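You operate a simulated robot arm through the tools that you are given. There is no shell and no other tool.

The job below is to be done with a simulated robot arm. You get a single attempt, and the scene is never put back.

JOB
Unpin the second brake hanger and wind the yellow wheel to its stop.
Fine: the way that draws the rod back; free the wing nut about a third of a turn before you wind; leave the latch open.

The check looks at the end state, three seconds after you hand in, the way a careful person would. Anything else that was tipped, shoved, dropped, spilled or broken makes it a failure.

ROBOT AND FRAMES
A 7-joint arm with a three-finger gripper, fixed in place. Base frame: the origin is on the floor under the middle of its stand, x ahead of it, y to its left, z up. Lengths are in cm, angles in rad, forces in N, time in s.
With the tool pointing down near the work surface it reaches from about 12 to 88 cm from the base axis. Its first joint turns from -2.897 to 2.897 rad. Payload 2.94 kg.
Tool frame: the origin (TCP) lies between the finger pads and is the grasp point; the fingertips stand 3 cm ahead of it; z points along the fingers, y is the line along which they close. The gripper opens to 13.2 cm; its body begins 10.7 cm behind the TCP.
Orientation is that of the tool frame in the base frame, as a unit quaternion [w, x, y, z]. With the fingers straight down and closing along the base's y, the tool's x points along the base's -x, its y along +y and its z along -z.

CONTROLS
- The arm moves only by the tool apply_moves. Its argument "motion" is a list of rows, each a list of 7 numbers: the shift along the base's x, y, z in cm, then the turn, a rotation vector about the base's x, y, z in rad, then the closure, from 0 (fully open) to 1 (shut). In form: [[tx, ty, tz, ax, ay, az, fingers], ...]. A call has 1 to 20 rows; each row is the pose to reach, as a shift and turn from the pose commanded when the call began. Each row takes 0.2 s and may step no farther than 5 cm and 0.15 rad from the row before; otherwise, or with a gripper value out of range, the whole call is refused. Where a pose cannot be reached the arm comes as near as it can. A force on the tool above 70 N (or 10 N above the force at the start of the call, whichever is more), or a blocked arm, ends the call early, and 0.2 s more pass. The fingers move at their own pace (about 3.74 cm/s each) and stop on an object; they squeeze with about 44 N. The grip force told is the motor's: it shows also when the fingers shut on nothing. Time passes only in rows, and 0.2 s behind the last, so rows that repeat a pose let the fingers close. The reply holds the time, the measured pose of the TCP, the force on the tool along the base axes, the opening and the grip force, in the units named above and with some noise, with the torque about the TCP (base axes, N m) and any sound that the robot's microphone picked up, and new pictures: "views" is both (left out), scene, wrist or none.
- Cameras (640 x 400 px; columns grow to the right, rows downward): "scene" is fixed at [5.01, -64.86, 137.15]; the picture's right is [0.64, -0.77, 0.00], its down [-0.32, -0.27, -0.91] and it looks along [0.70, 0.58, -0.41] (base axes); focal length 343 px, centre (320, 200). "wrist" rides on the gripper at [7.2, 0.3, -14.4] in the tool frame; the picture's right is [-0.04, 1.00, 0.00], its down [-0.88, -0.04, -0.48] and it looks along [-0.48, -0.02, 0.88] (tool axes); focal length 256 px, centre (320, 200). There is no depth. A picture from a camera that has moved, and an enlarged one, comes with that camera's place and axes in the base frame and with its lens.
- lift_body(by): moves the trunk up (or, below 0, down) by that many cm; the arm rides with it, the base frame stays. It gives what a move gives, with no picture.
- close_up(camera, box): a new picture of the part [left, top, right, bottom] of that camera's present view, enlarged. It takes no simulated time.
- job_done(): hands the job in; it is judged then, once.

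Nothing tells you positions but the pictures and the camera data. Unless the task says otherwise, let go and move clear before handing in.

The tools are called after "Call:" as a command line: name --pt "numbers of a row" for each row, then --argument value for the rest, lists and objects as JSON in quotes. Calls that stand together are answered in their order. apply_moves: Moves the arm, as the interface text tells. Its arguments: {"type":"object","properties":{"motion":{"type":"array"},"views":{"type":"string","enum":["both","scene","wrist","none"]}},"required":["motion"]} The other tools are called the same way: lift_body (by) moves the trunk up or down; close_up (camera, box) takes an enlarged picture of a part of a camera's view; job_done () hands the job in.

At the start:

```text
time_s: 0.0
eef_pos: [56.77, 19.09, 102.85]
tcp_rot: [0.0, 0.0, 1.0, 0.0]
wrist_force: [-0.3, 0.7, -0.3]
torque: [-0.01, 0.0, -0.01]
width: 13.19
finger_force: 0.2
trunk travel left (down, up): [-25.0, 29.0]
```

scene: 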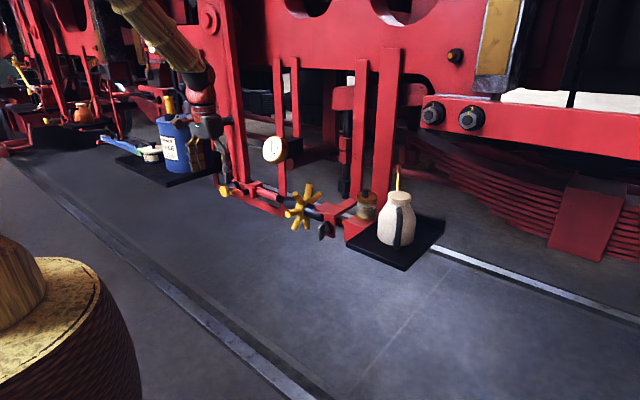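
wrist: 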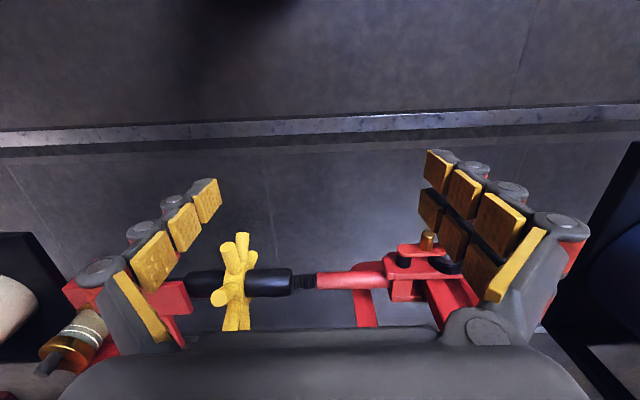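

I see a locomotive's brake rigging with a yellow star-shaped wheel on a rod just ahead of the gripper. Before moving, I'll enlarge the views to find the hanger, the pin or latch and the wing nut.

Call:
close_up --camera "scene" --box '[200, 120, 360, 250]'

Call:
close_up --camera "scene" --box '[300, 140, 460, 280]'

Call:
close_up --camera "scene" --box '[0, 40, 240, 190]'

Call:
close_up --camera "wrist" --box '[40, 200, 500, 400]'

```text
3.08 times, centred on (280, 185) of scene
camera zoom: at [5.01, -64.86, 137.15], right [0.64, -0.77, 0.0], down [-0.32, -0.27, -0.91], along [0.7, 0.58, -0.41], focal length 1055 px, centre (443, 246)
```

zoom: 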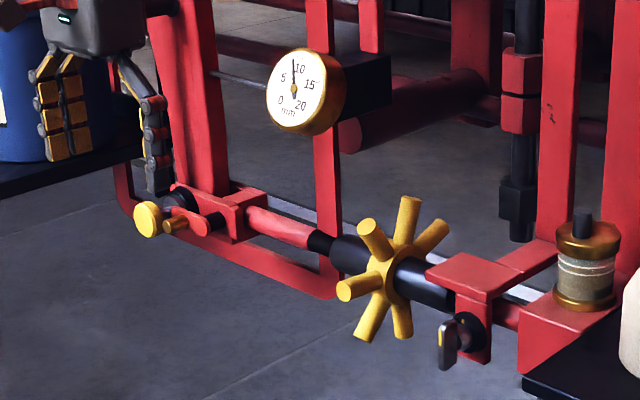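

```text
2.86 times, centred on (380, 210) of scene
camera zoom: at [5.01, -64.86, 137.15], right [0.64, -0.77, 0.0], down [-0.32, -0.27, -0.91], along [0.7, 0.58, -0.41], focal length 979 px, centre (149, 171)
```

zoom: 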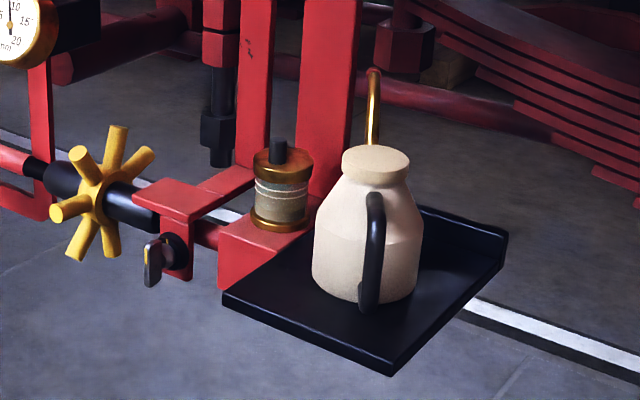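

```text
2.67 times, centred on (120, 115) of scene
camera zoom: at [5.01, -64.86, 137.15], right [0.64, -0.77, 0.0], down [-0.32, -0.27, -0.91], along [0.7, 0.58, -0.41], focal length 914 px, centre (853, 427)
```

zoom: 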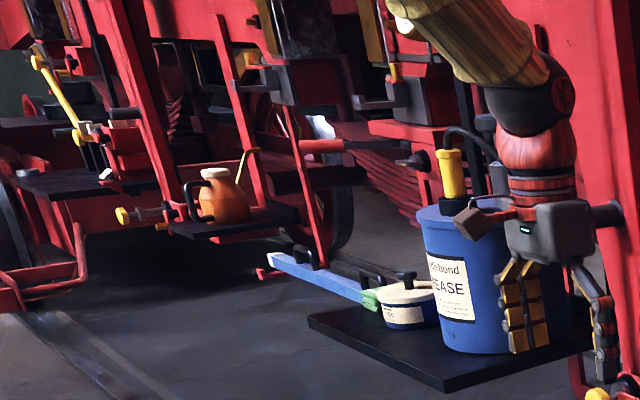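

```text
1.39 times, centred on (270, 300) of wrist
camera zoom: at [49.56, 19.25, 117.15], right [0.04, 1.0, 0.0], down [0.88, -0.04, 0.48], along [0.48, -0.02, -0.88], focal length 356 px, centre (390, 61)
```

zoom: 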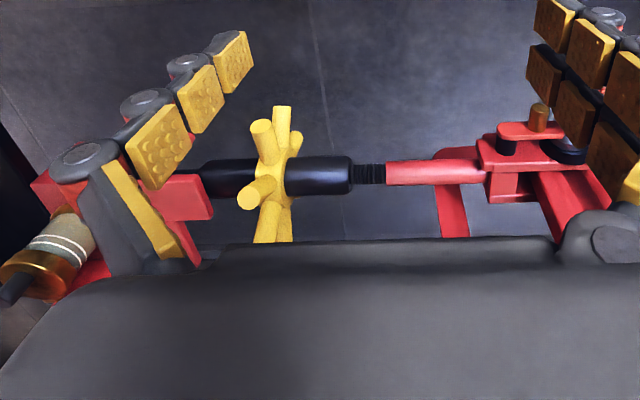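

The turnbuckle runs along y at about x 79, z 88, with the hub near (79.5, 4.5, 88.4) and the latch's brass pin near (73.5, 34, 87). The wing nut is on the bracket to the right of the wheel. I'll back off a little and tilt the wrist camera forward to look at the fittings before touching anything.

Call:
apply_moves --pt "-3 -3 1 0 -0.12 0 0" --pt "-5 -6 2 0 -0.24 0 0" --pt "-7 -9 3 0 -0.36 0 0" --pt "-9 -12 3 0 -0.48 0 0" --pt "-11 -15 3 0 -0.6 0 0" --pt "-12 -18 3 0 -0.7 0 0" --pt "-12 -18 3 0 -0.7 0 0"

```text
time_s: 1.6
eef_pos: [44.92, 1.08, 106.04]
tcp_rot: [0.343, 0.0, 0.939, 0.0]
wrist_force: [-0.3, -0.5, -0.2]
torque: [0.0, 0.0, -0.01]
width: 13.19
finger_force: 0.1
trunk travel left (down, up): [-25.0, 29.0]
camera wrist: at [30.22, 1.22, 112.26], right [0.03, 1.0, 0.03], down [0.36, -0.04, 0.93], along [0.93, -0.02, -0.37], focal length 256 px, centre (320, 200)
```

scene: 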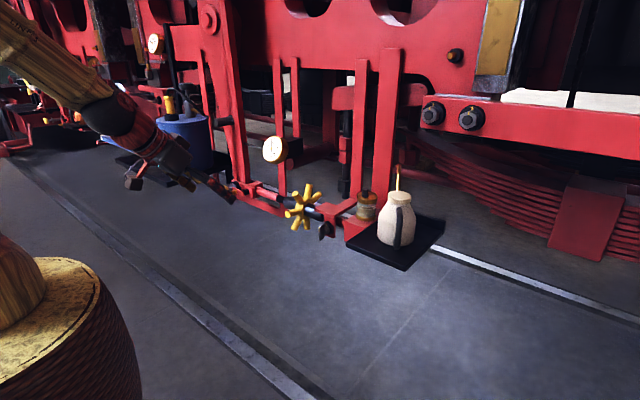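
wrist: 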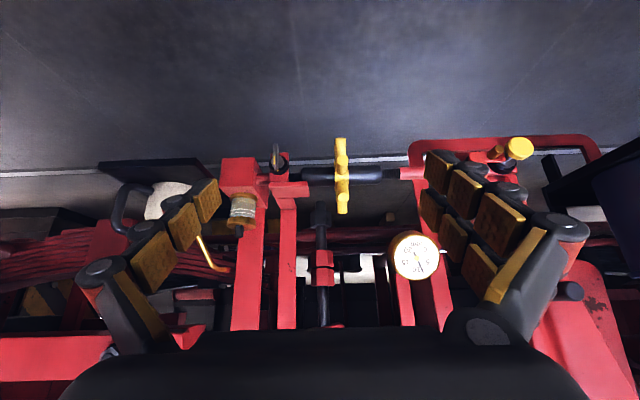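

The wrist picture is upside down but shows the whole rig: the wing nut, the wheel, a gauge, and a latch with a yellow knob. I'll enlarge the important parts.

Call:
close_up --camera "wrist" --box '[200, 120, 400, 245]'

Call:
close_up --camera "wrist" --box '[380, 110, 620, 290]'

Call:
close_up --camera "scene" --box '[190, 130, 350, 250]'

Call:
close_up --camera "scene" --box '[0, 0, 240, 180]'

```text
3.20 times, centred on (300, 182) of wrist
camera zoom: at [30.22, 1.22, 112.26], right [0.03, 1.0, 0.03], down [0.36, -0.04, 0.93], along [0.93, -0.02, -0.37], focal length 819 px, centre (384, 256)
```

zoom: 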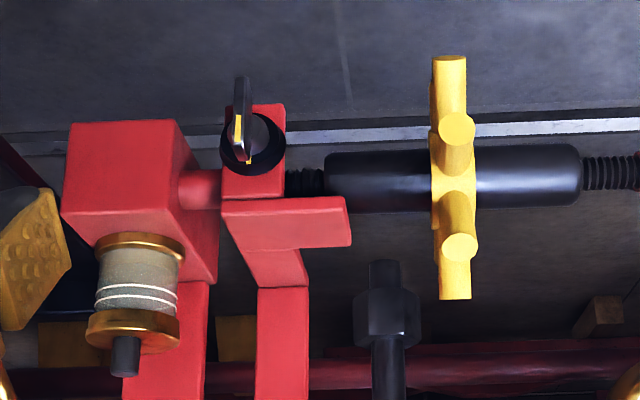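

```text
2.22 times, centred on (500, 200) of wrist
camera zoom: at [30.22, 1.22, 112.26], right [0.03, 1.0, 0.03], down [0.36, -0.04, 0.93], along [0.93, -0.02, -0.37], focal length 569 px, centre (-80, 200)
```

zoom: 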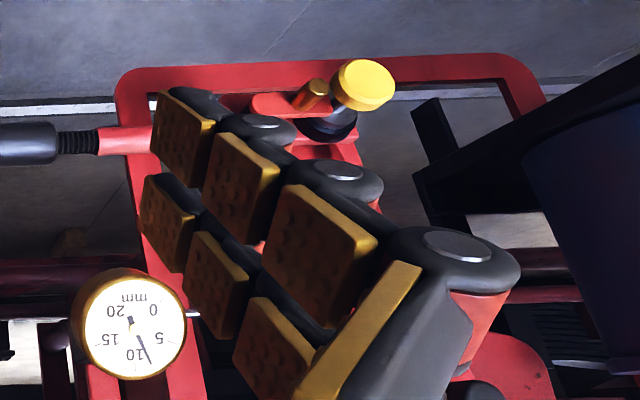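

```text
3.33 times, centred on (270, 190) of scene
camera zoom: at [5.01, -64.86, 137.15], right [0.64, -0.77, 0.0], down [-0.32, -0.27, -0.91], along [0.7, 0.58, -0.41], focal length 1143 px, centre (487, 233)
```

zoom: 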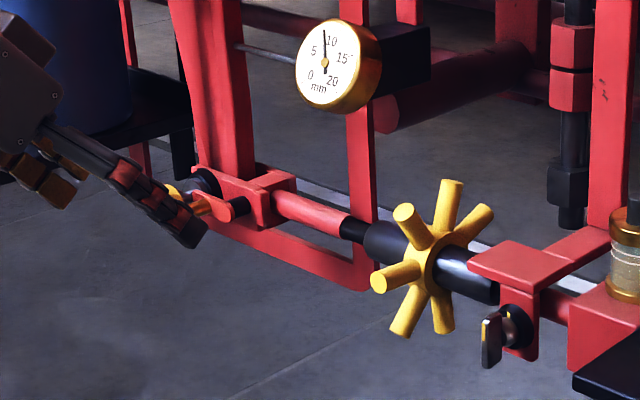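

```text
2.22 times, centred on (120, 90) of scene
camera zoom: at [5.01, -64.86, 137.15], right [0.64, -0.77, 0.0], down [-0.32, -0.27, -0.91], along [0.7, 0.58, -0.41], focal length 762 px, centre (764, 444)
```

zoom: 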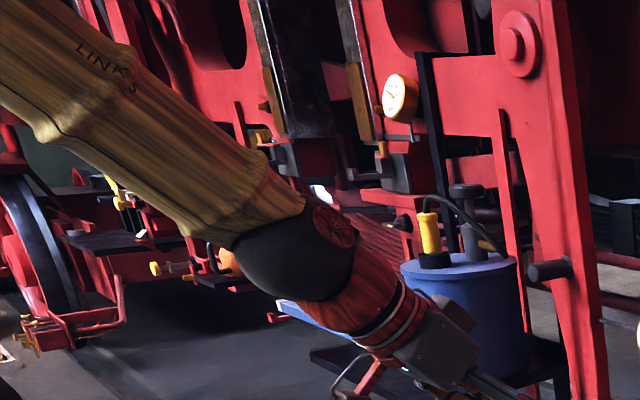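

The wheel is fixed to a turnbuckle barrel with threads at both ends. The wing nut is on the near face of the bracket, and the left end has a pin with a yellow knob and a red keeper. I'll move across to see that left end clearly.

Call:
apply_moves --pt "1.7 4.5 -0.8 0 0 0 0" --pt "3.4 9 -1.6 0 0 0 0" --pt "5.1 13.5 -2.4 0 0 0 0" --pt "6.8 18 -3.2 0 0 0 0" --pt "8.5 22.5 -4 0 0 0 0" --pt "10.2 27 -4.8 0 0 0 0" --pt "11.5 31 -5.5 0 0 0 0" --pt "11.5 33 -6 0 0 0 0" --pt "11.5 33 -6 0 0 0 0"

```text
time_s: 3.6
eef_pos: [55.8, 34.56, 99.76]
tcp_rot: [0.343, 0.0, 0.939, 0.0]
wrist_force: [-0.6, -0.5, 0.5]
torque: [0.01, 0.0, 0.03]
width: 13.17
finger_force: 0.1
trunk travel left (down, up): [-25.0, 29.0]
camera wrist: at [41.23, 34.65, 106.09], right [0.03, 1.0, 0.03], down [0.37, -0.04, 0.93], along [0.93, -0.02, -0.37], focal length 256 px, centre (320, 200)
```

scene: 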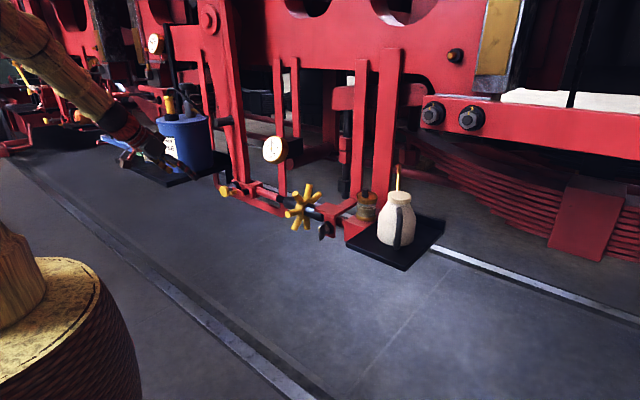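
wrist: 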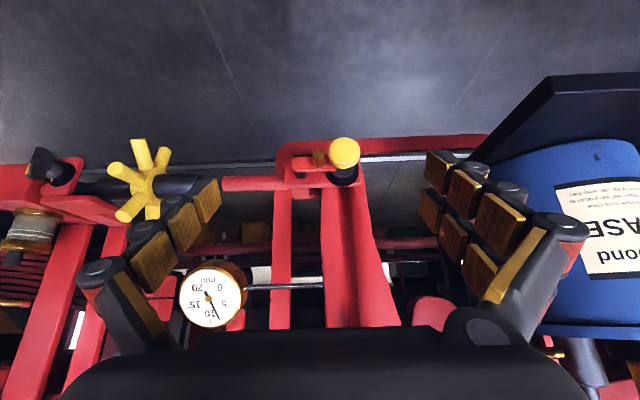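

Call:
close_up --camera "wrist" --box '[260, 120, 400, 210]'

Call:
close_up --camera "wrist" --box '[170, 230, 270, 340]'

Call:
close_up --camera "scene" --box '[205, 160, 285, 220]'

Call:
close_up --camera "wrist" --box '[0, 120, 220, 270]'

```text
4.44 times, centred on (330, 165) of wrist
camera zoom: at [41.23, 34.65, 106.09], right [0.03, 1.0, 0.03], down [0.37, -0.04, 0.93], along [0.93, -0.02, -0.37], focal length 1138 px, centre (276, 356)
```

zoom: 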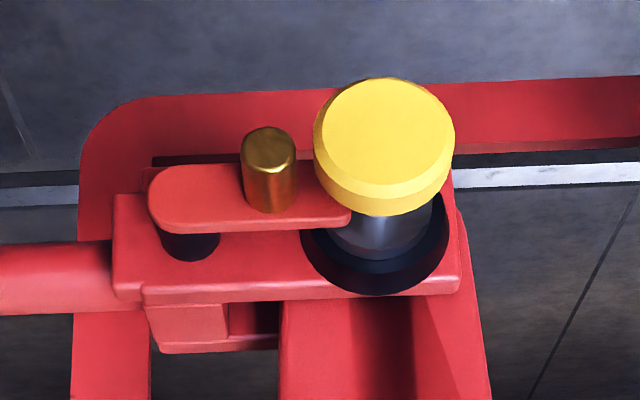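

```text
3.64 times, centred on (220, 285) of wrist
camera zoom: at [41.23, 34.65, 106.09], right [0.03, 1.0, 0.03], down [0.37, -0.04, 0.93], along [0.93, -0.02, -0.37], focal length 931 px, centre (684, -109)
```

zoom: 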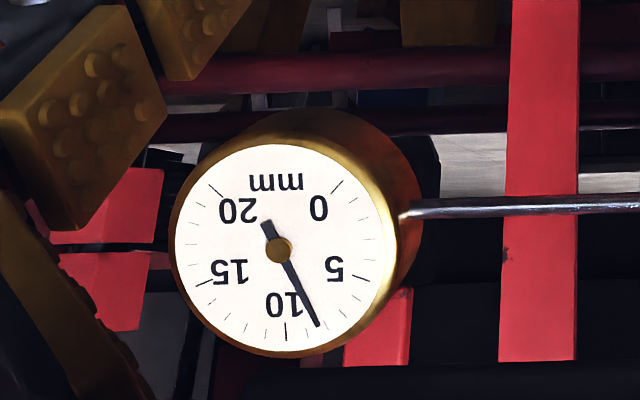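

```text
6.67 times, centred on (245, 190) of scene
camera zoom: at [5.01, -64.86, 137.15], right [0.64, -0.77, 0.0], down [-0.32, -0.27, -0.91], along [0.7, 0.58, -0.41], focal length 2285 px, centre (820, 267)
```

zoom: 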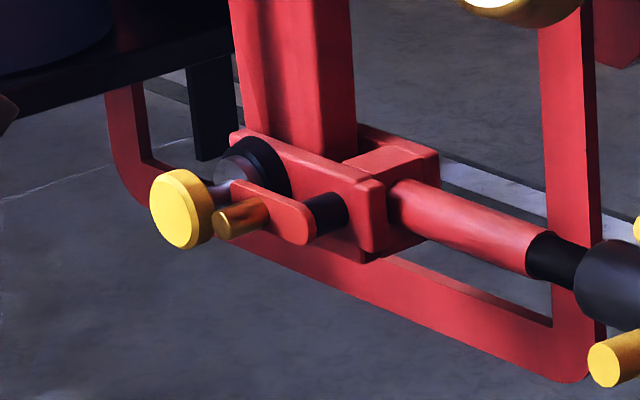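

```text
2.67 times, centred on (110, 195) of wrist
camera zoom: at [41.23, 34.65, 106.09], right [0.03, 1.0, 0.03], down [0.37, -0.04, 0.93], along [0.93, -0.02, -0.37], focal length 683 px, centre (880, 213)
```

zoom: 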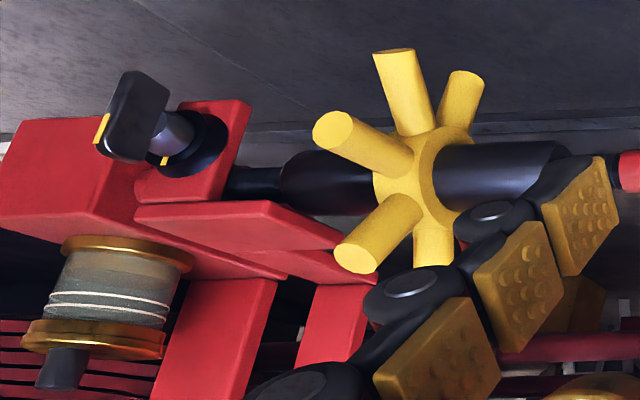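

The latch is a red arm on a dark pivot post at about y 31. Its brass handle is near (72.8, 34, 87), and its free end sits behind the yellow pin head at about (72.5, 37.8, 87). I'll level the tool for a straight-on view of how the latch engages.

Call:
apply_moves --pt "0 0 -3 0 -0.12 0 0" --pt "0 0 -6 0 -0.24 0 0" --pt "0 0 -9 0 -0.36 0 0" --pt "0 0 -12 0 -0.48 0 0" --pt "0 0 -13 0 -0.5 0 0" --pt "0 0 -13 0 -0.5 0 0"

```text
time_s: 5.0
eef_pos: [55.91, 34.2, 86.66]
tcp_rot: [0.566, 0.001, 0.824, 0.0]
wrist_force: [-0.6, -0.7, -0.3]
torque: [-0.01, 0.02, 0.01]
width: 13.18
finger_force: 0.0
trunk travel left (down, up): [-25.0, 29.0]
camera wrist: at [40.1, 34.26, 85.15], right [0.02, 1.0, 0.04], down [-0.13, -0.04, 0.99], along [0.99, -0.02, 0.13], focal length 256 px, centre (320, 200)
```

scene: 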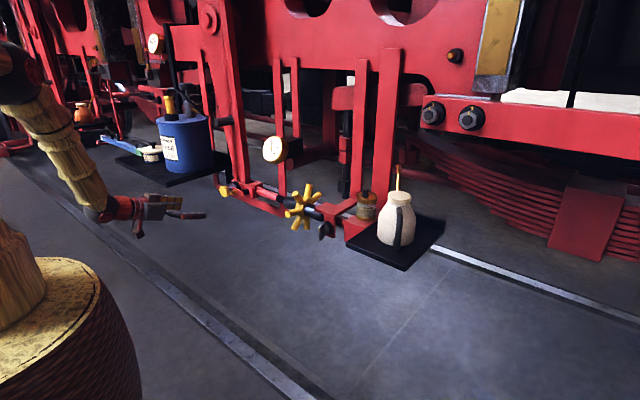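
wrist: 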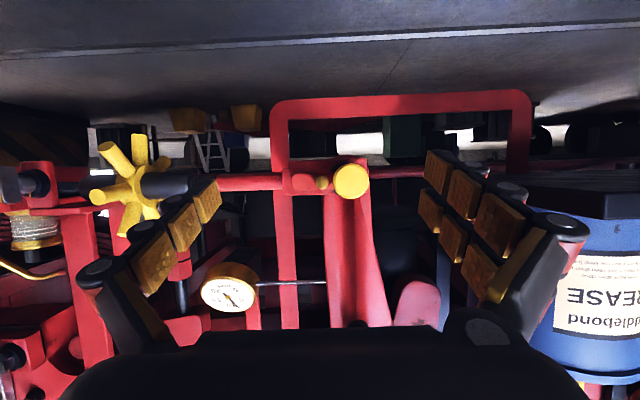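

Call:
close_up --camera "wrist" --box '[260, 140, 400, 230]'

Call:
close_up --camera "wrist" --box '[0, 110, 230, 260]'

Call:
close_up --camera "scene" --box '[280, 170, 360, 245]'

```text
4.44 times, centred on (330, 185) of wrist
camera zoom: at [40.1, 34.26, 85.15], right [0.02, 1.0, 0.04], down [-0.13, -0.04, 0.99], along [0.99, -0.02, 0.13], focal length 1138 px, centre (276, 267)
```

zoom: 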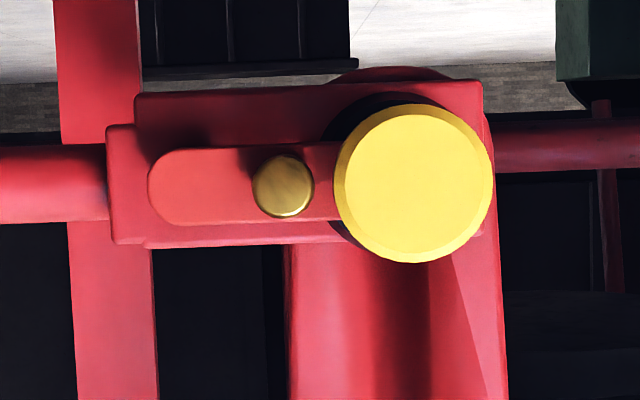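

```text
2.67 times, centred on (115, 185) of wrist
camera zoom: at [40.1, 34.26, 85.15], right [0.02, 1.0, 0.04], down [-0.13, -0.04, 0.99], along [0.99, -0.02, 0.13], focal length 683 px, centre (867, 240)
```

zoom: 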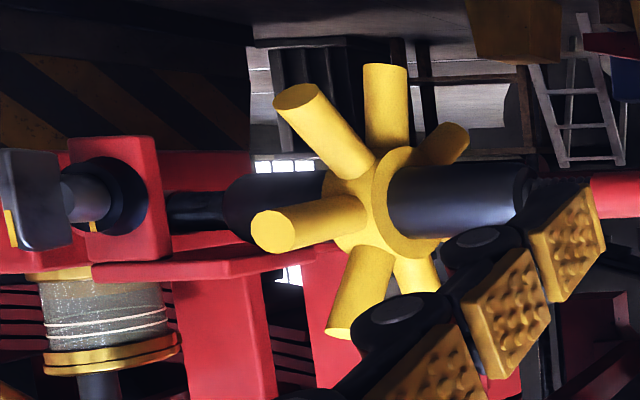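

```text
5.33 times, centred on (320, 208) of scene
camera zoom: at [5.01, -64.86, 137.15], right [0.64, -0.77, 0.0], down [-0.32, -0.27, -0.91], along [0.7, 0.58, -0.41], focal length 1828 px, centre (320, 160)
```

zoom: 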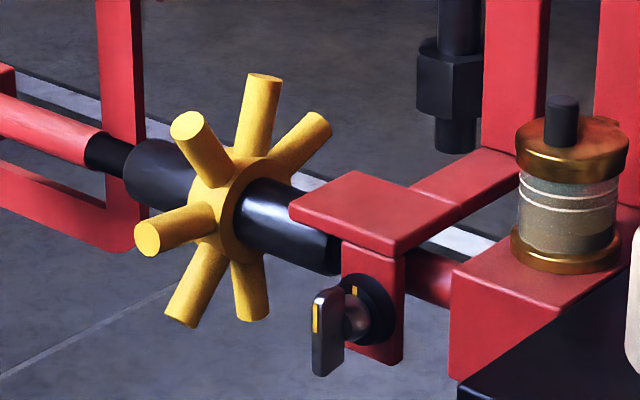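

The pin head is centred near (72.5, 37.6, 87.2), and the brass handle tip is near (72.8, 33.9, 87.1). The latch lies level, so I'll look from below to see which way its end is open.

Call:
apply_moves --pt "0 0 -4 0 -0.12 0 0" --pt "0 0 -8 0 -0.24 0 0" --pt "1 0 -12 0 -0.36 0 0" --pt "2 0 -14 0 -0.45 0 0" --pt "3 0 -15 0 -0.45 0 0" --pt "3 0 -15 0 -0.45 0 0" --views "wrist"

Call:
close_up --camera "wrist" --box '[260, 140, 400, 230]'

```text
time_s: 6.4
eef_pos: [59.06, 33.98, 71.86]
tcp_rot: [0.735, 0.001, 0.678, 0.0]
wrist_force: [0.3, -0.6, -0.1]
torque: [-0.01, -0.02, 0.0]
width: 13.2
finger_force: 0.0
trunk travel left (down, up): [-25.0, 29.0]
camera wrist: at [45.46, 34.08, 63.37], right [0.0, 1.0, 0.04], down [-0.54, -0.04, 0.84], along [0.84, -0.02, 0.54], focal length 256 px, centre (320, 200)
```

wrist: 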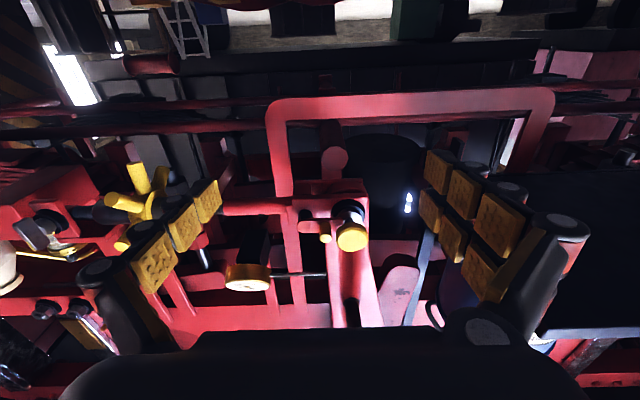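

```text
4.44 times, centred on (330, 185) of wrist
camera zoom: at [45.46, 34.08, 63.37], right [0.0, 1.0, 0.04], down [-0.54, -0.04, 0.84], along [0.84, -0.02, 0.54], focal length 1138 px, centre (276, 267)
```

zoom: 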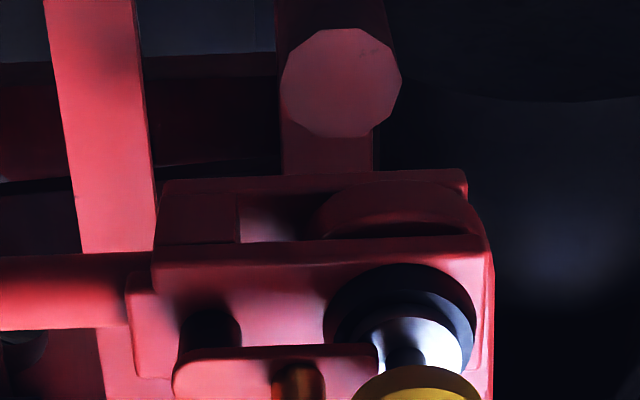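

Call:
close_up --camera "wrist" --box '[290, 190, 380, 260]'

```text
5.71 times, centred on (335, 225) of wrist
camera zoom: at [45.46, 34.08, 63.37], right [0.0, 1.0, 0.04], down [-0.54, -0.04, 0.84], along [0.84, -0.02, 0.54], focal length 1463 px, centre (234, 57)
```

zoom: 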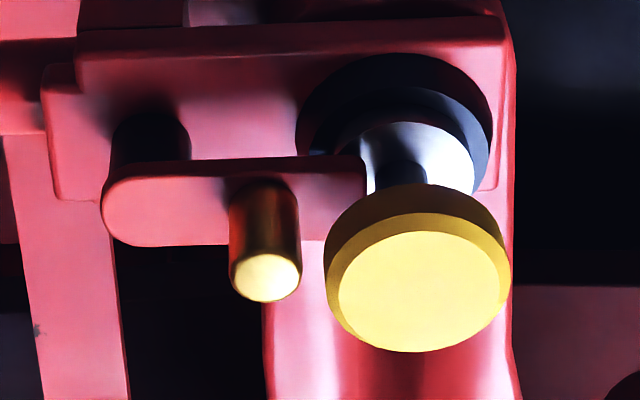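

The latch is a plain bar seated in a groove in the pin's neck, so it may swing either up or down. I'll raise the tool back up in front of the latch, level it and shut the fingers to see their closed shape before nudging.

Call:
apply_moves --pt "-1.5 0 4 0 0.08 0 0.2" --pt "-3 0 8.5 0 0.08 0 0.4" --pt "-4 0 13 0 0.08 0 0.6" --pt "-4 0 17.5 0 0.08 0 0.8" --pt "-4 0 22 0 0.08 0 1" --pt "-4 0 25 0 0.08 0 1" --pt "-4 0 25 0 0.08 0 1" --pt "-4 0 25 0 0.08 0 1" --pt "-4 0 25 0 0.08 0 1" --pt "-4 0 25 0 0.08 0 1"

Call:
close_up --camera "scene" --box '[70, 110, 270, 235]'

```text
time_s: 8.6
eef_pos: [55.04, 34.14, 96.88]
tcp_rot: [0.707, 0.0, 0.707, 0.0]
wrist_force: [0.7, -0.5, -0.8]
torque: [0.02, 0.02, -0.03]
width: 0.01
finger_force: 11.6
trunk travel left (down, up): [-25.0, 29.0]
camera wrist: at [40.73, 34.31, 89.64], right [0.0, 1.0, 0.04], down [-0.48, -0.04, 0.88], along [0.88, -0.02, 0.47], focal length 256 px, centre (320, 200)
```

scene: 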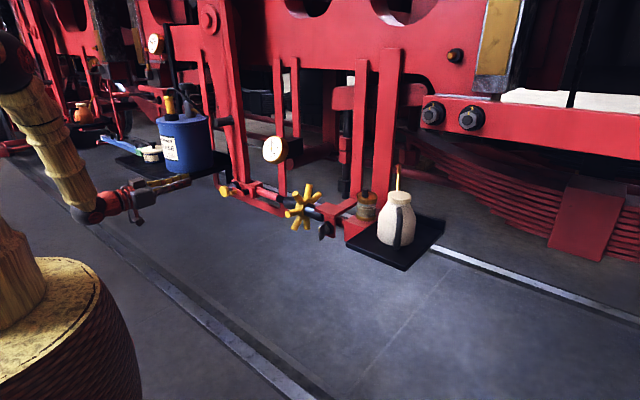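
wrist: 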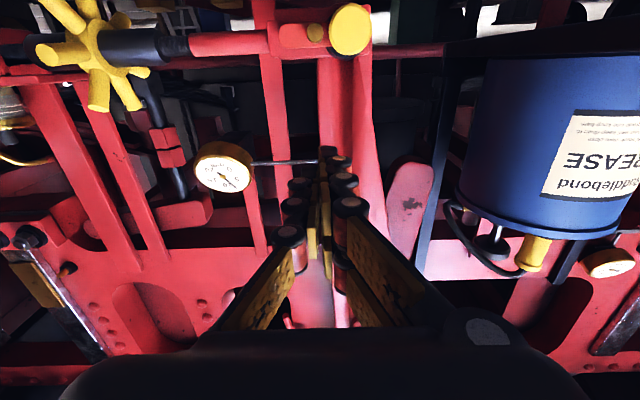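

```text
3.20 times, centred on (170, 172) of scene
camera zoom: at [5.01, -64.86, 137.15], right [0.64, -0.77, 0.0], down [-0.32, -0.27, -0.91], along [0.7, 0.58, -0.41], focal length 1097 px, centre (800, 288)
```

zoom: 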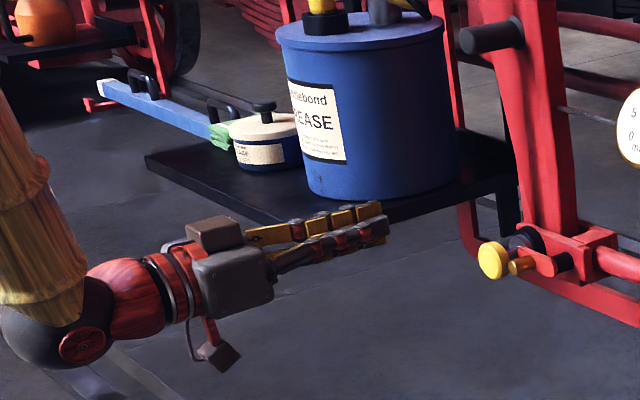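

Shut, the fingers form a bundle about 3 cm across at the tips. I'll bring the tips under the brass handle with the tool level, then lift gently to test that direction.

Call:
apply_moves --pt "0 -0.9 -5 0 0 0 1" --pt "0 -0.9 -10 0 0 0 1" --pt "2 -0.9 -14.5 0 0 0 1" --pt "6 -0.9 -14.8 0 0 0 1" --pt "10 -0.9 -14.8 0 0 0 1" --pt "13 -0.9 -14.8 0 0 0 1" --pt "13 -0.9 -14.8 0 0 0 1"

Call:
close_up --camera "scene" --box '[160, 150, 280, 240]'

Call:
close_up --camera "wrist" --box '[240, 60, 420, 200]'

```text
refused: row 1 steps farther than a row can; nothing moved
```

```text
4.44 times, centred on (220, 195) of scene
camera zoom: at [5.01, -64.86, 137.15], right [0.64, -0.77, 0.0], down [-0.32, -0.27, -0.91], along [0.7, 0.58, -0.41], focal length 1523 px, centre (764, 222)
```

zoom: 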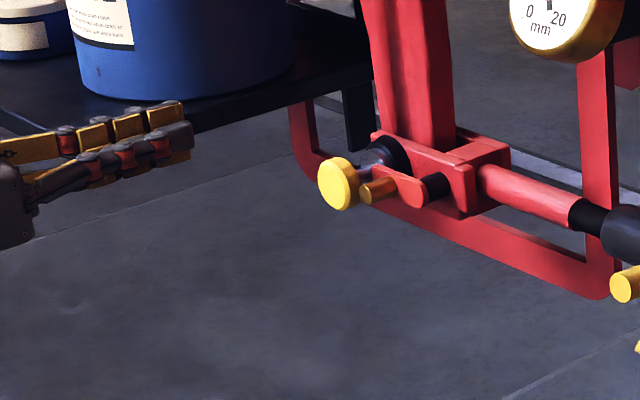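

```text
2.86 times, centred on (330, 130) of wrist
camera zoom: at [40.73, 34.31, 89.64], right [0.0, 1.0, 0.04], down [-0.48, -0.04, 0.88], along [0.88, -0.02, 0.47], focal length 731 px, centre (291, 400)
```

zoom: 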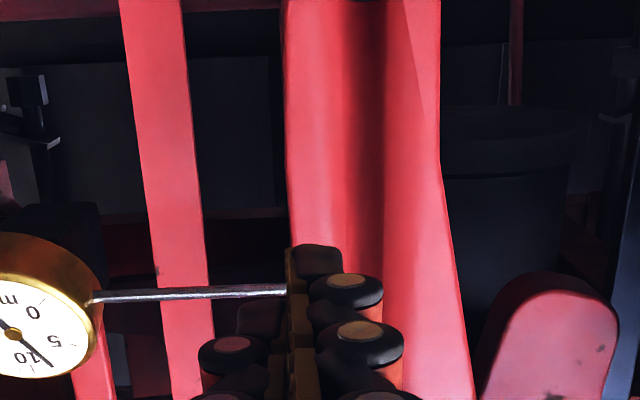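

The first row was just over the step limit, so nothing moved. I'll repeat the approach under the handle in shorter steps.

Call:
apply_moves --pt "0 -0.5 -4.5 0 0 0 1" --pt "0 -0.9 -9 0 0 0 1" --pt "1 -0.9 -13 0 0 0 1" --pt "4 -0.9 -14.8 0 0 0 1" --pt "8 -0.9 -14.8 0 0 0 1" --pt "12 -0.9 -14.8 0 0 0 1" --pt "13 -0.9 -14.8 0 0 0 1"

Call:
close_up --camera "scene" --box '[160, 150, 280, 240]'

Call:
close_up --camera "wrist" --box '[240, 60, 420, 200]'

```text
time_s: 10.2
eef_pos: [67.98, 33.3, 82.09]
tcp_rot: [0.706, 0.001, 0.708, -0.001]
wrist_force: [0.7, 0.1, 0.2]
torque: [0.03, 0.03, 0.01]
width: 0.01
finger_force: 28.5
trunk travel left (down, up): [-25.0, 29.0]
camera wrist: at [53.76, 33.46, 74.81], right [0.0, 1.0, 0.04], down [-0.47, -0.04, 0.88], along [0.88, -0.02, 0.47], focal length 256 px, centre (320, 200)
```

scene: 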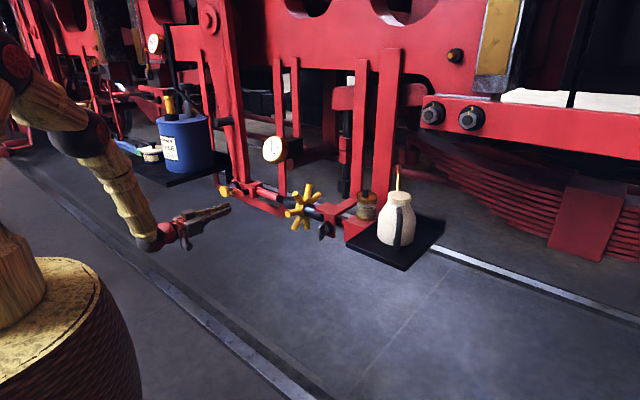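
wrist: 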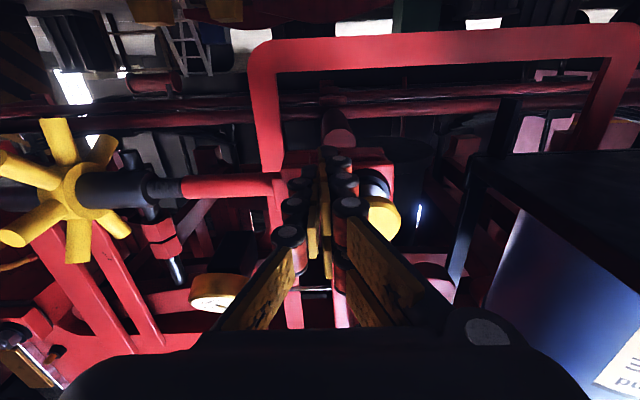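

```text
4.44 times, centred on (220, 195) of scene
camera zoom: at [5.01, -64.86, 137.15], right [0.64, -0.77, 0.0], down [-0.32, -0.27, -0.91], along [0.7, 0.58, -0.41], focal length 1523 px, centre (764, 222)
```

zoom: 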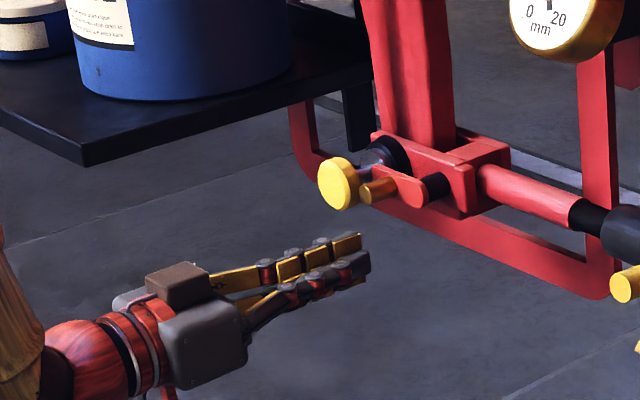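

```text
2.86 times, centred on (330, 130) of wrist
camera zoom: at [53.76, 33.46, 74.81], right [0.0, 1.0, 0.04], down [-0.47, -0.04, 0.88], along [0.88, -0.02, 0.47], focal length 731 px, centre (291, 400)
```

zoom: 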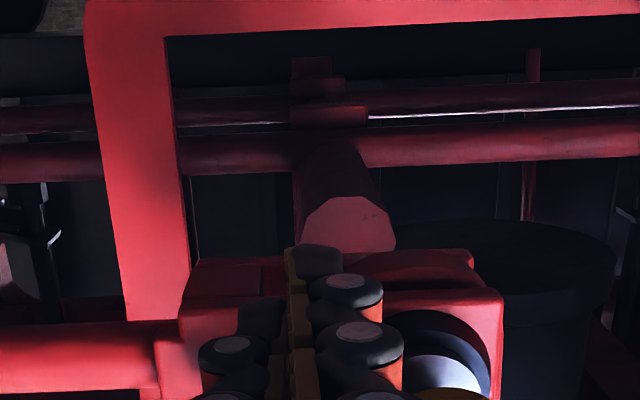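

The tips are just below and in front of the handle. I'll go 4 cm forward beneath it, then lift slowly in small steps.

Call:
apply_moves --pt "2 0 0 0 0 0 1" --pt "4 0 0 0 0 0 1" --pt "4 0 0.8 0 0 0 1" --pt "4 0 1.6 0 0 0 1" --pt "4 0 1.6 0 0 0 1" --views "none"

Call:
close_up --camera "scene" --box '[160, 150, 280, 240]'

```text
time_s: 11.4
eef_pos: [72.1, 33.29, 83.65]
tcp_rot: [0.707, 0.0, 0.707, 0.0]
wrist_force: [-0.3, -0.5, 0.1]
torque: [-0.02, -0.02, 0.0]
width: 0.0
finger_force: 28.6
trunk travel left (down, up): [-25.0, 29.0]
```

```text
4.44 times, centred on (220, 195) of scene
camera zoom: at [5.01, -64.86, 137.15], right [0.64, -0.77, 0.0], down [-0.32, -0.27, -0.91], along [0.7, 0.58, -0.41], focal length 1523 px, centre (764, 222)
```

zoom: 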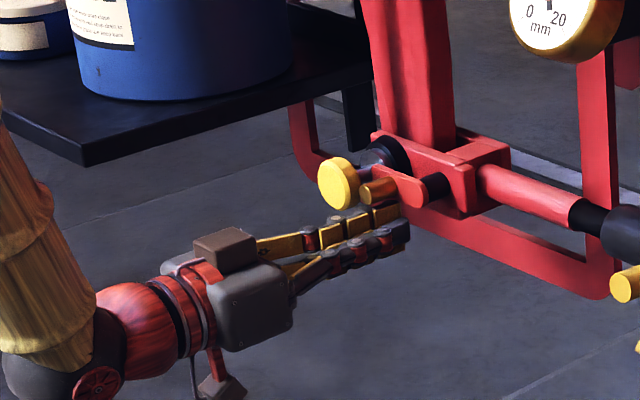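

Call:
apply_moves --pt "0 0 0.4 0 0 0 1" --pt "0 0 0.8 0 0 0 1" --pt "0 0 0.8 0 0 0 1" --views "none"

Call:
close_up --camera "scene" --box '[190, 165, 270, 225]'

```text
time_s: 12.2
eef_pos: [72.03, 33.25, 83.62]
tcp_rot: [0.703, -0.001, 0.711, -0.002]
wrist_force: [0.4, -0.7, -29.9]
torque: [-0.05, 0.76, 0.09]
width: 0.04
finger_force: 28.6
trunk travel left (down, up): [-25.0, 29.0]
```

```text
6.67 times, centred on (230, 195) of scene
camera zoom: at [5.01, -64.86, 137.15], right [0.64, -0.77, 0.0], down [-0.32, -0.27, -0.91], along [0.7, 0.58, -0.41], focal length 2285 px, centre (920, 233)
```

zoom: 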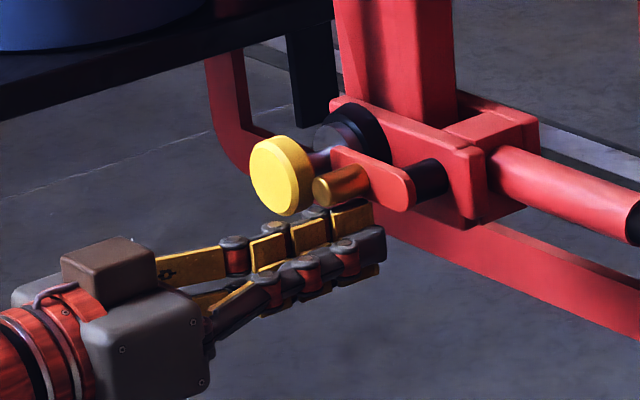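

Lifting built up 30 N on the handle and the latch didn't move, so upward is blocked. I'll back off, go over the top and try pressing the handle down.

Call:
apply_moves --pt "0 0 -1.5 0 0 0 1" --pt "-4 0 -1.5 0 0 0 1" --pt "-8 0 -1.5 0 0 0 1" --pt "-8 -0.2 3 0 0 0 1" --pt "-8 -0.4 7.5 0 0 0 1" --pt "-4 -0.4 7.5 0 0 0 1" --pt "0 -0.4 7.5 0 0 0 1" --pt "0 -0.4 7.5 0 0 0 1" --views "none"

Call:
close_up --camera "scene" --box '[190, 165, 270, 225]'

```text
time_s: 14.0
eef_pos: [72.25, 32.74, 91.86]
tcp_rot: [0.706, 0.001, 0.708, -0.001]
wrist_force: [0.4, -0.1, -0.1]
torque: [-0.02, -0.03, 0.03]
width: 0.0
finger_force: 28.9
trunk travel left (down, up): [-25.0, 29.0]
```

```text
6.67 times, centred on (230, 195) of scene
camera zoom: at [5.01, -64.86, 137.15], right [0.64, -0.77, 0.0], down [-0.32, -0.27, -0.91], along [0.7, 0.58, -0.41], focal length 2285 px, centre (920, 233)
```

zoom: 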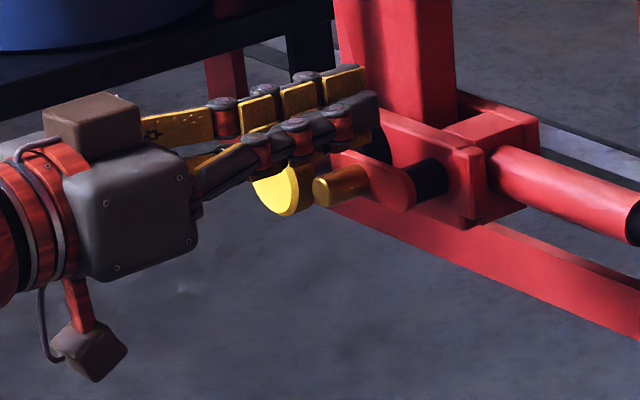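

Call:
apply_moves --pt "0 0 -0.6 0 0 0 1" --pt "0 0 -1.2 0 0 0 1" --pt "0 0 -1.7 0 0 0 1" --pt "0 0 -2.1 0 0 0 1" --views "none"

Call:
close_up --camera "scene" --box '[190, 165, 270, 225]'

```text
time_s: 15.0
eef_pos: [72.03, 32.68, 89.65]
tcp_rot: [0.706, 0.0, 0.708, 0.0]
wrist_force: [-3.4, -0.3, 0.8]
torque: [0.0, 0.04, 0.05]
width: 0.02
finger_force: 28.8
trunk travel left (down, up): [-25.0, 29.0]
```

```text
6.67 times, centred on (230, 195) of scene
camera zoom: at [5.01, -64.86, 137.15], right [0.64, -0.77, 0.0], down [-0.32, -0.27, -0.91], along [0.7, 0.58, -0.41], focal length 2285 px, centre (920, 233)
```

zoom: 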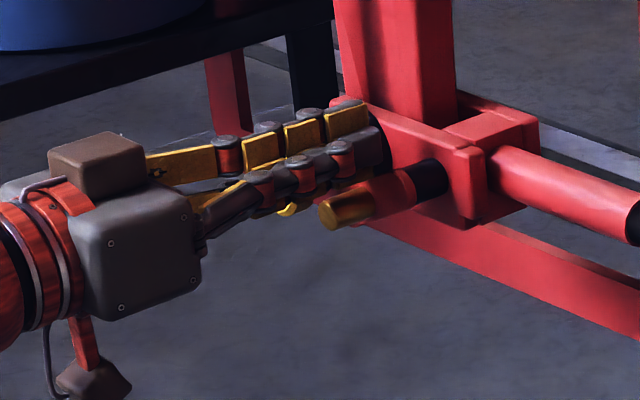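

It gives easily downward, so that is the opening direction. I'll follow the arc on down, easing back 0.4 cm in x.

Call:
apply_moves --pt "-0.4 0 -0.5 0 0 0 1" --pt "-0.4 -0.2 -1.0 0 0 0 1" --pt "-0.4 -0.5 -1.5 0 0 0 1" --pt "-0.4 -1.0 -2.0 0 0 0 1" --pt "-0.4 -1.6 -2.3 0 0 0 1" --pt "-0.4 -1.6 -2.3 0 0 0 1" --views "wrist"

Call:
close_up --camera "scene" --box '[190, 165, 270, 225]'

```text
time_s: 16.4
eef_pos: [71.54, 31.19, 87.31]
tcp_rot: [0.707, 0.0, 0.707, 0.0]
wrist_force: [0.7, -0.3, 2.5]
torque: [0.05, -0.04, 0.04]
width: 0.02
finger_force: 28.3
trunk travel left (down, up): [-25.0, 29.0]
camera wrist: at [57.41, 31.35, 80.13], right [0.0, 1.0, 0.04], down [-0.48, -0.04, 0.88], along [0.88, -0.02, 0.47], focal length 256 px, centre (320, 200)
```

wrist: 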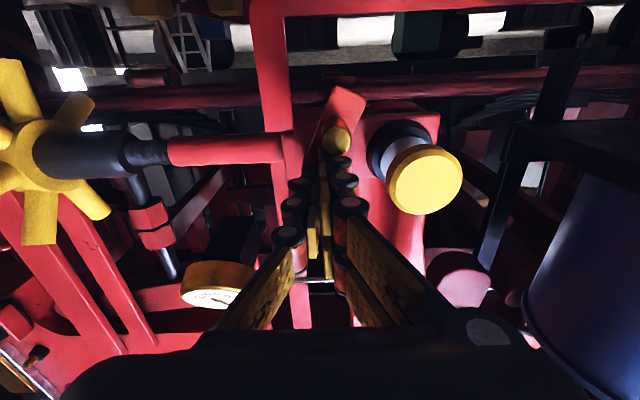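

```text
6.67 times, centred on (230, 195) of scene
camera zoom: at [5.01, -64.86, 137.15], right [0.64, -0.77, 0.0], down [-0.32, -0.27, -0.91], along [0.7, 0.58, -0.41], focal length 2285 px, centre (920, 233)
```

zoom: 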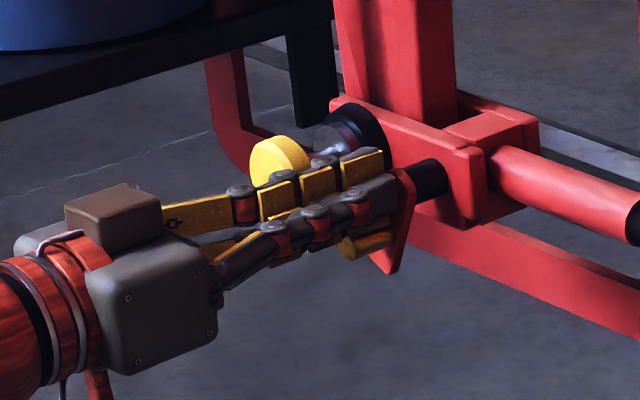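

The latch is down about 60° and clear of the pin. I'll press a little more to get it fully open, watching the force.

Call:
apply_moves --pt "0 0 -0.4 0 0 0 1" --pt "0 -0.2 -0.8 0 0 0 1" --pt "0 -0.4 -1.1 0 0 0 1" --views "wrist"

Call:
close_up --camera "scene" --box '[190, 165, 270, 225]'

Call:
close_up --camera "wrist" --box '[250, 60, 450, 220]'

```text
time_s: 17.2
eef_pos: [71.75, 30.84, 87.13]
tcp_rot: [0.711, 0.002, 0.704, 0.001]
wrist_force: [-8.0, -5.4, 34.1]
torque: [0.13, -0.37, 0.0]
width: 0.0
finger_force: 28.5
trunk travel left (down, up): [-25.0, 29.0]
camera wrist: at [57.62, 30.98, 79.69], right [0.0, 1.0, 0.05], down [-0.48, -0.04, 0.87], along [0.87, -0.02, 0.48], focal length 256 px, centre (320, 200)
```

wrist: 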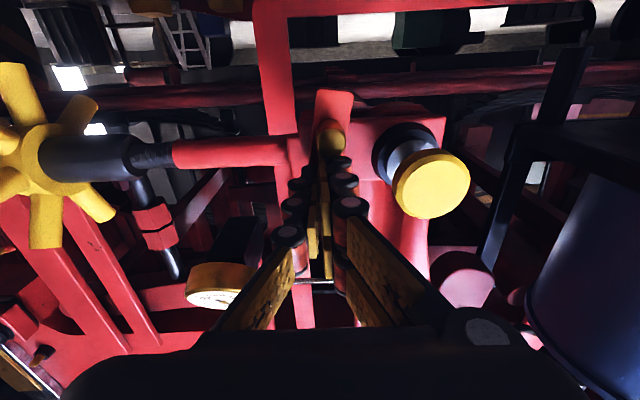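

```text
6.67 times, centred on (230, 195) of scene
camera zoom: at [5.01, -64.86, 137.15], right [0.64, -0.77, 0.0], down [-0.32, -0.27, -0.91], along [0.7, 0.58, -0.41], focal length 2285 px, centre (920, 233)
```

zoom: 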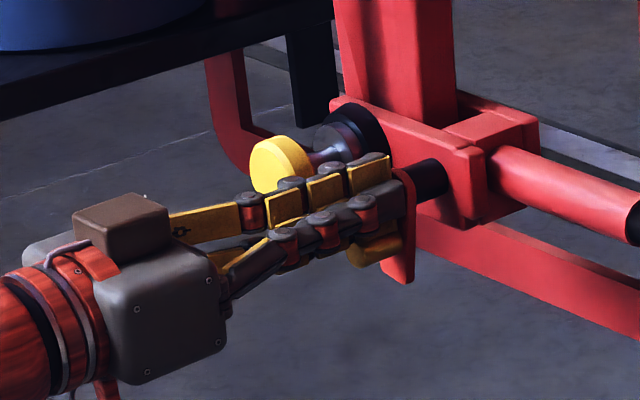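

```text
2.50 times, centred on (350, 140) of wrist
camera zoom: at [57.62, 30.98, 79.69], right [0.0, 1.0, 0.05], down [-0.48, -0.04, 0.87], along [0.87, -0.02, 0.48], focal length 640 px, centre (245, 350)
```

zoom: 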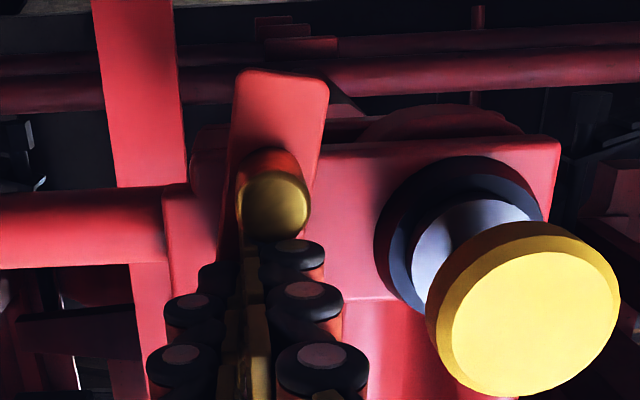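

The latch now hangs nearly straight down against its stop, clear of the pin. I'll lift off, back away with the fingers opening, and line up with the pin head while checking that the latch stays down.

Call:
apply_moves --pt "0 0.2 1.5 0 0 0 1" --pt "-3 0.2 2 0 0 0 1" --pt "-7 0.8 1.5 0 0 0 1" --pt "-11 3 1 0 0 0 0.8" --pt "-12 6.8 0.7 0 0 0 0.5" --pt "-12 6.8 0.7 0 0 0 0.3" --pt "-12 6.8 0.7 0 0 0 0.3" --pt "-12 6.8 0.7 0 0 0 0.3" --pt "-12 6.8 0.7 0 0 0 0.3"

Call:
close_up --camera "scene" --box '[190, 165, 270, 225]'

Call:
close_up --camera "wrist" --box '[220, 60, 420, 220]'

```text
time_s: 19.2
eef_pos: [60.06, 37.63, 87.16]
tcp_rot: [0.707, 0.001, 0.707, -0.001]
wrist_force: [0.0, 0.1, -0.6]
torque: [0.0, 0.01, 0.0]
width: 9.16
finger_force: 0.0
trunk travel left (down, up): [-25.0, 29.0]
camera wrist: at [45.76, 37.81, 79.94], right [0.0, 1.0, 0.04], down [-0.48, -0.04, 0.88], along [0.88, -0.02, 0.47], focal length 256 px, centre (320, 200)
```

scene: 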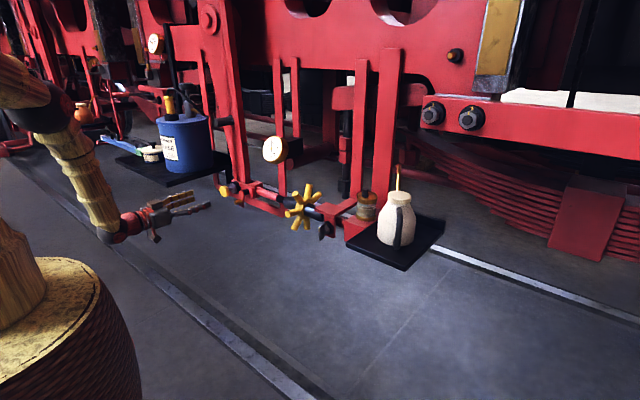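
wrist: 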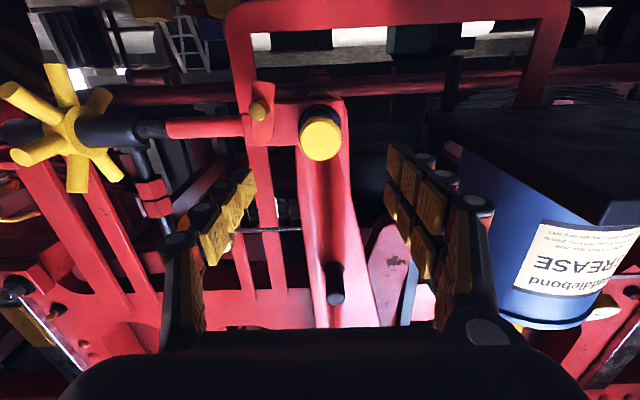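

```text
6.67 times, centred on (230, 195) of scene
camera zoom: at [5.01, -64.86, 137.15], right [0.64, -0.77, 0.0], down [-0.32, -0.27, -0.91], along [0.7, 0.58, -0.41], focal length 2285 px, centre (920, 233)
```

zoom: 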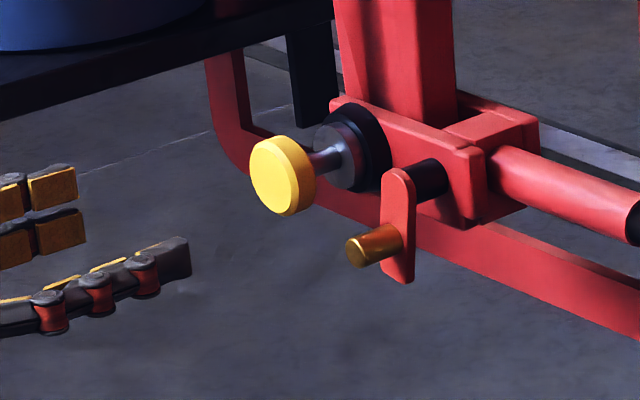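

```text
2.50 times, centred on (320, 140) of wrist
camera zoom: at [45.76, 37.81, 79.94], right [0.0, 1.0, 0.04], down [-0.48, -0.04, 0.88], along [0.88, -0.02, 0.47], focal length 640 px, centre (320, 350)
```

zoom: 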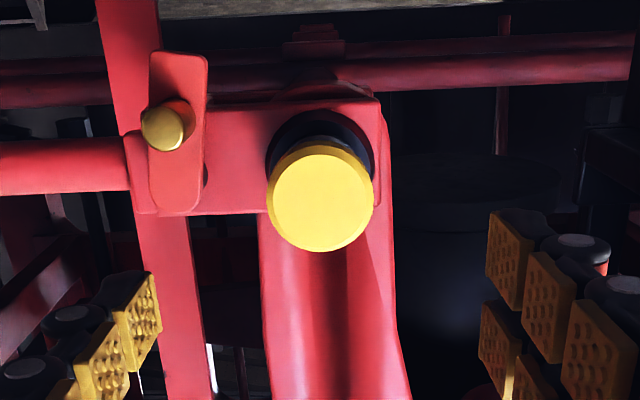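

The latch stays hanging down, and the pin's grooved neck is now clear. The head centre is at about (72.5, 37.5, 87.2), so I'll narrow the fingers to about 6.6 cm, go straight in and grip it.

Call:
apply_moves --pt "3 0 0.05 0 0 0 0.5" --pt "6 0 0.05 0 0 0 0.5" --pt "9 0 0.05 0 0 0 0.5" --pt "11 0 0.05 0 0 0 0.5" --pt "12.3 0 0.05 0 0 0 0.5" --pt "12.3 0 0.05 0 0 0 0.5" --views "wrist"

Call:
close_up --camera "scene" --box '[190, 165, 270, 225]'

```text
time_s: 20.6
eef_pos: [72.28, 37.67, 87.2]
tcp_rot: [0.707, 0.0, 0.707, 0.0]
wrist_force: [0.6, -0.7, -0.6]
torque: [0.0, -0.01, 0.01]
width: 6.59
finger_force: 0.2
trunk travel left (down, up): [-25.0, 29.0]
camera wrist: at [57.9, 37.88, 79.88], right [0.0, 1.0, 0.04], down [-0.48, -0.04, 0.88], along [0.88, -0.02, 0.47], focal length 256 px, centre (320, 200)
```

wrist: 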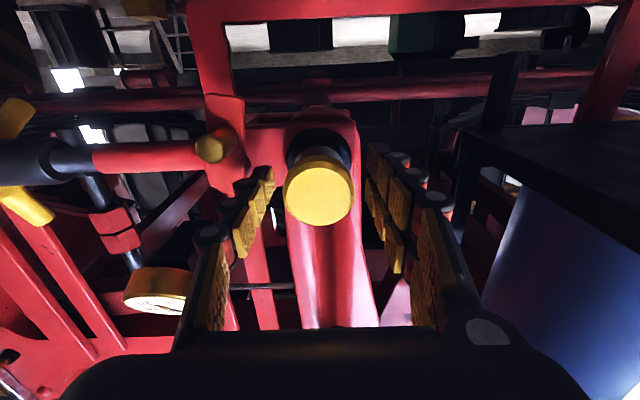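

```text
6.67 times, centred on (230, 195) of scene
camera zoom: at [5.01, -64.86, 137.15], right [0.64, -0.77, 0.0], down [-0.32, -0.27, -0.91], along [0.7, 0.58, -0.41], focal length 2285 px, centre (920, 233)
```

zoom: 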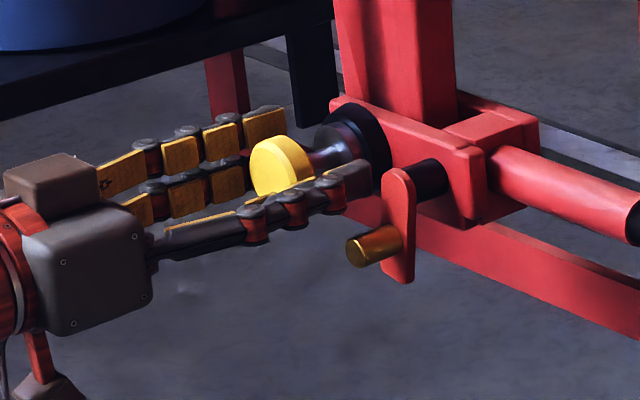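

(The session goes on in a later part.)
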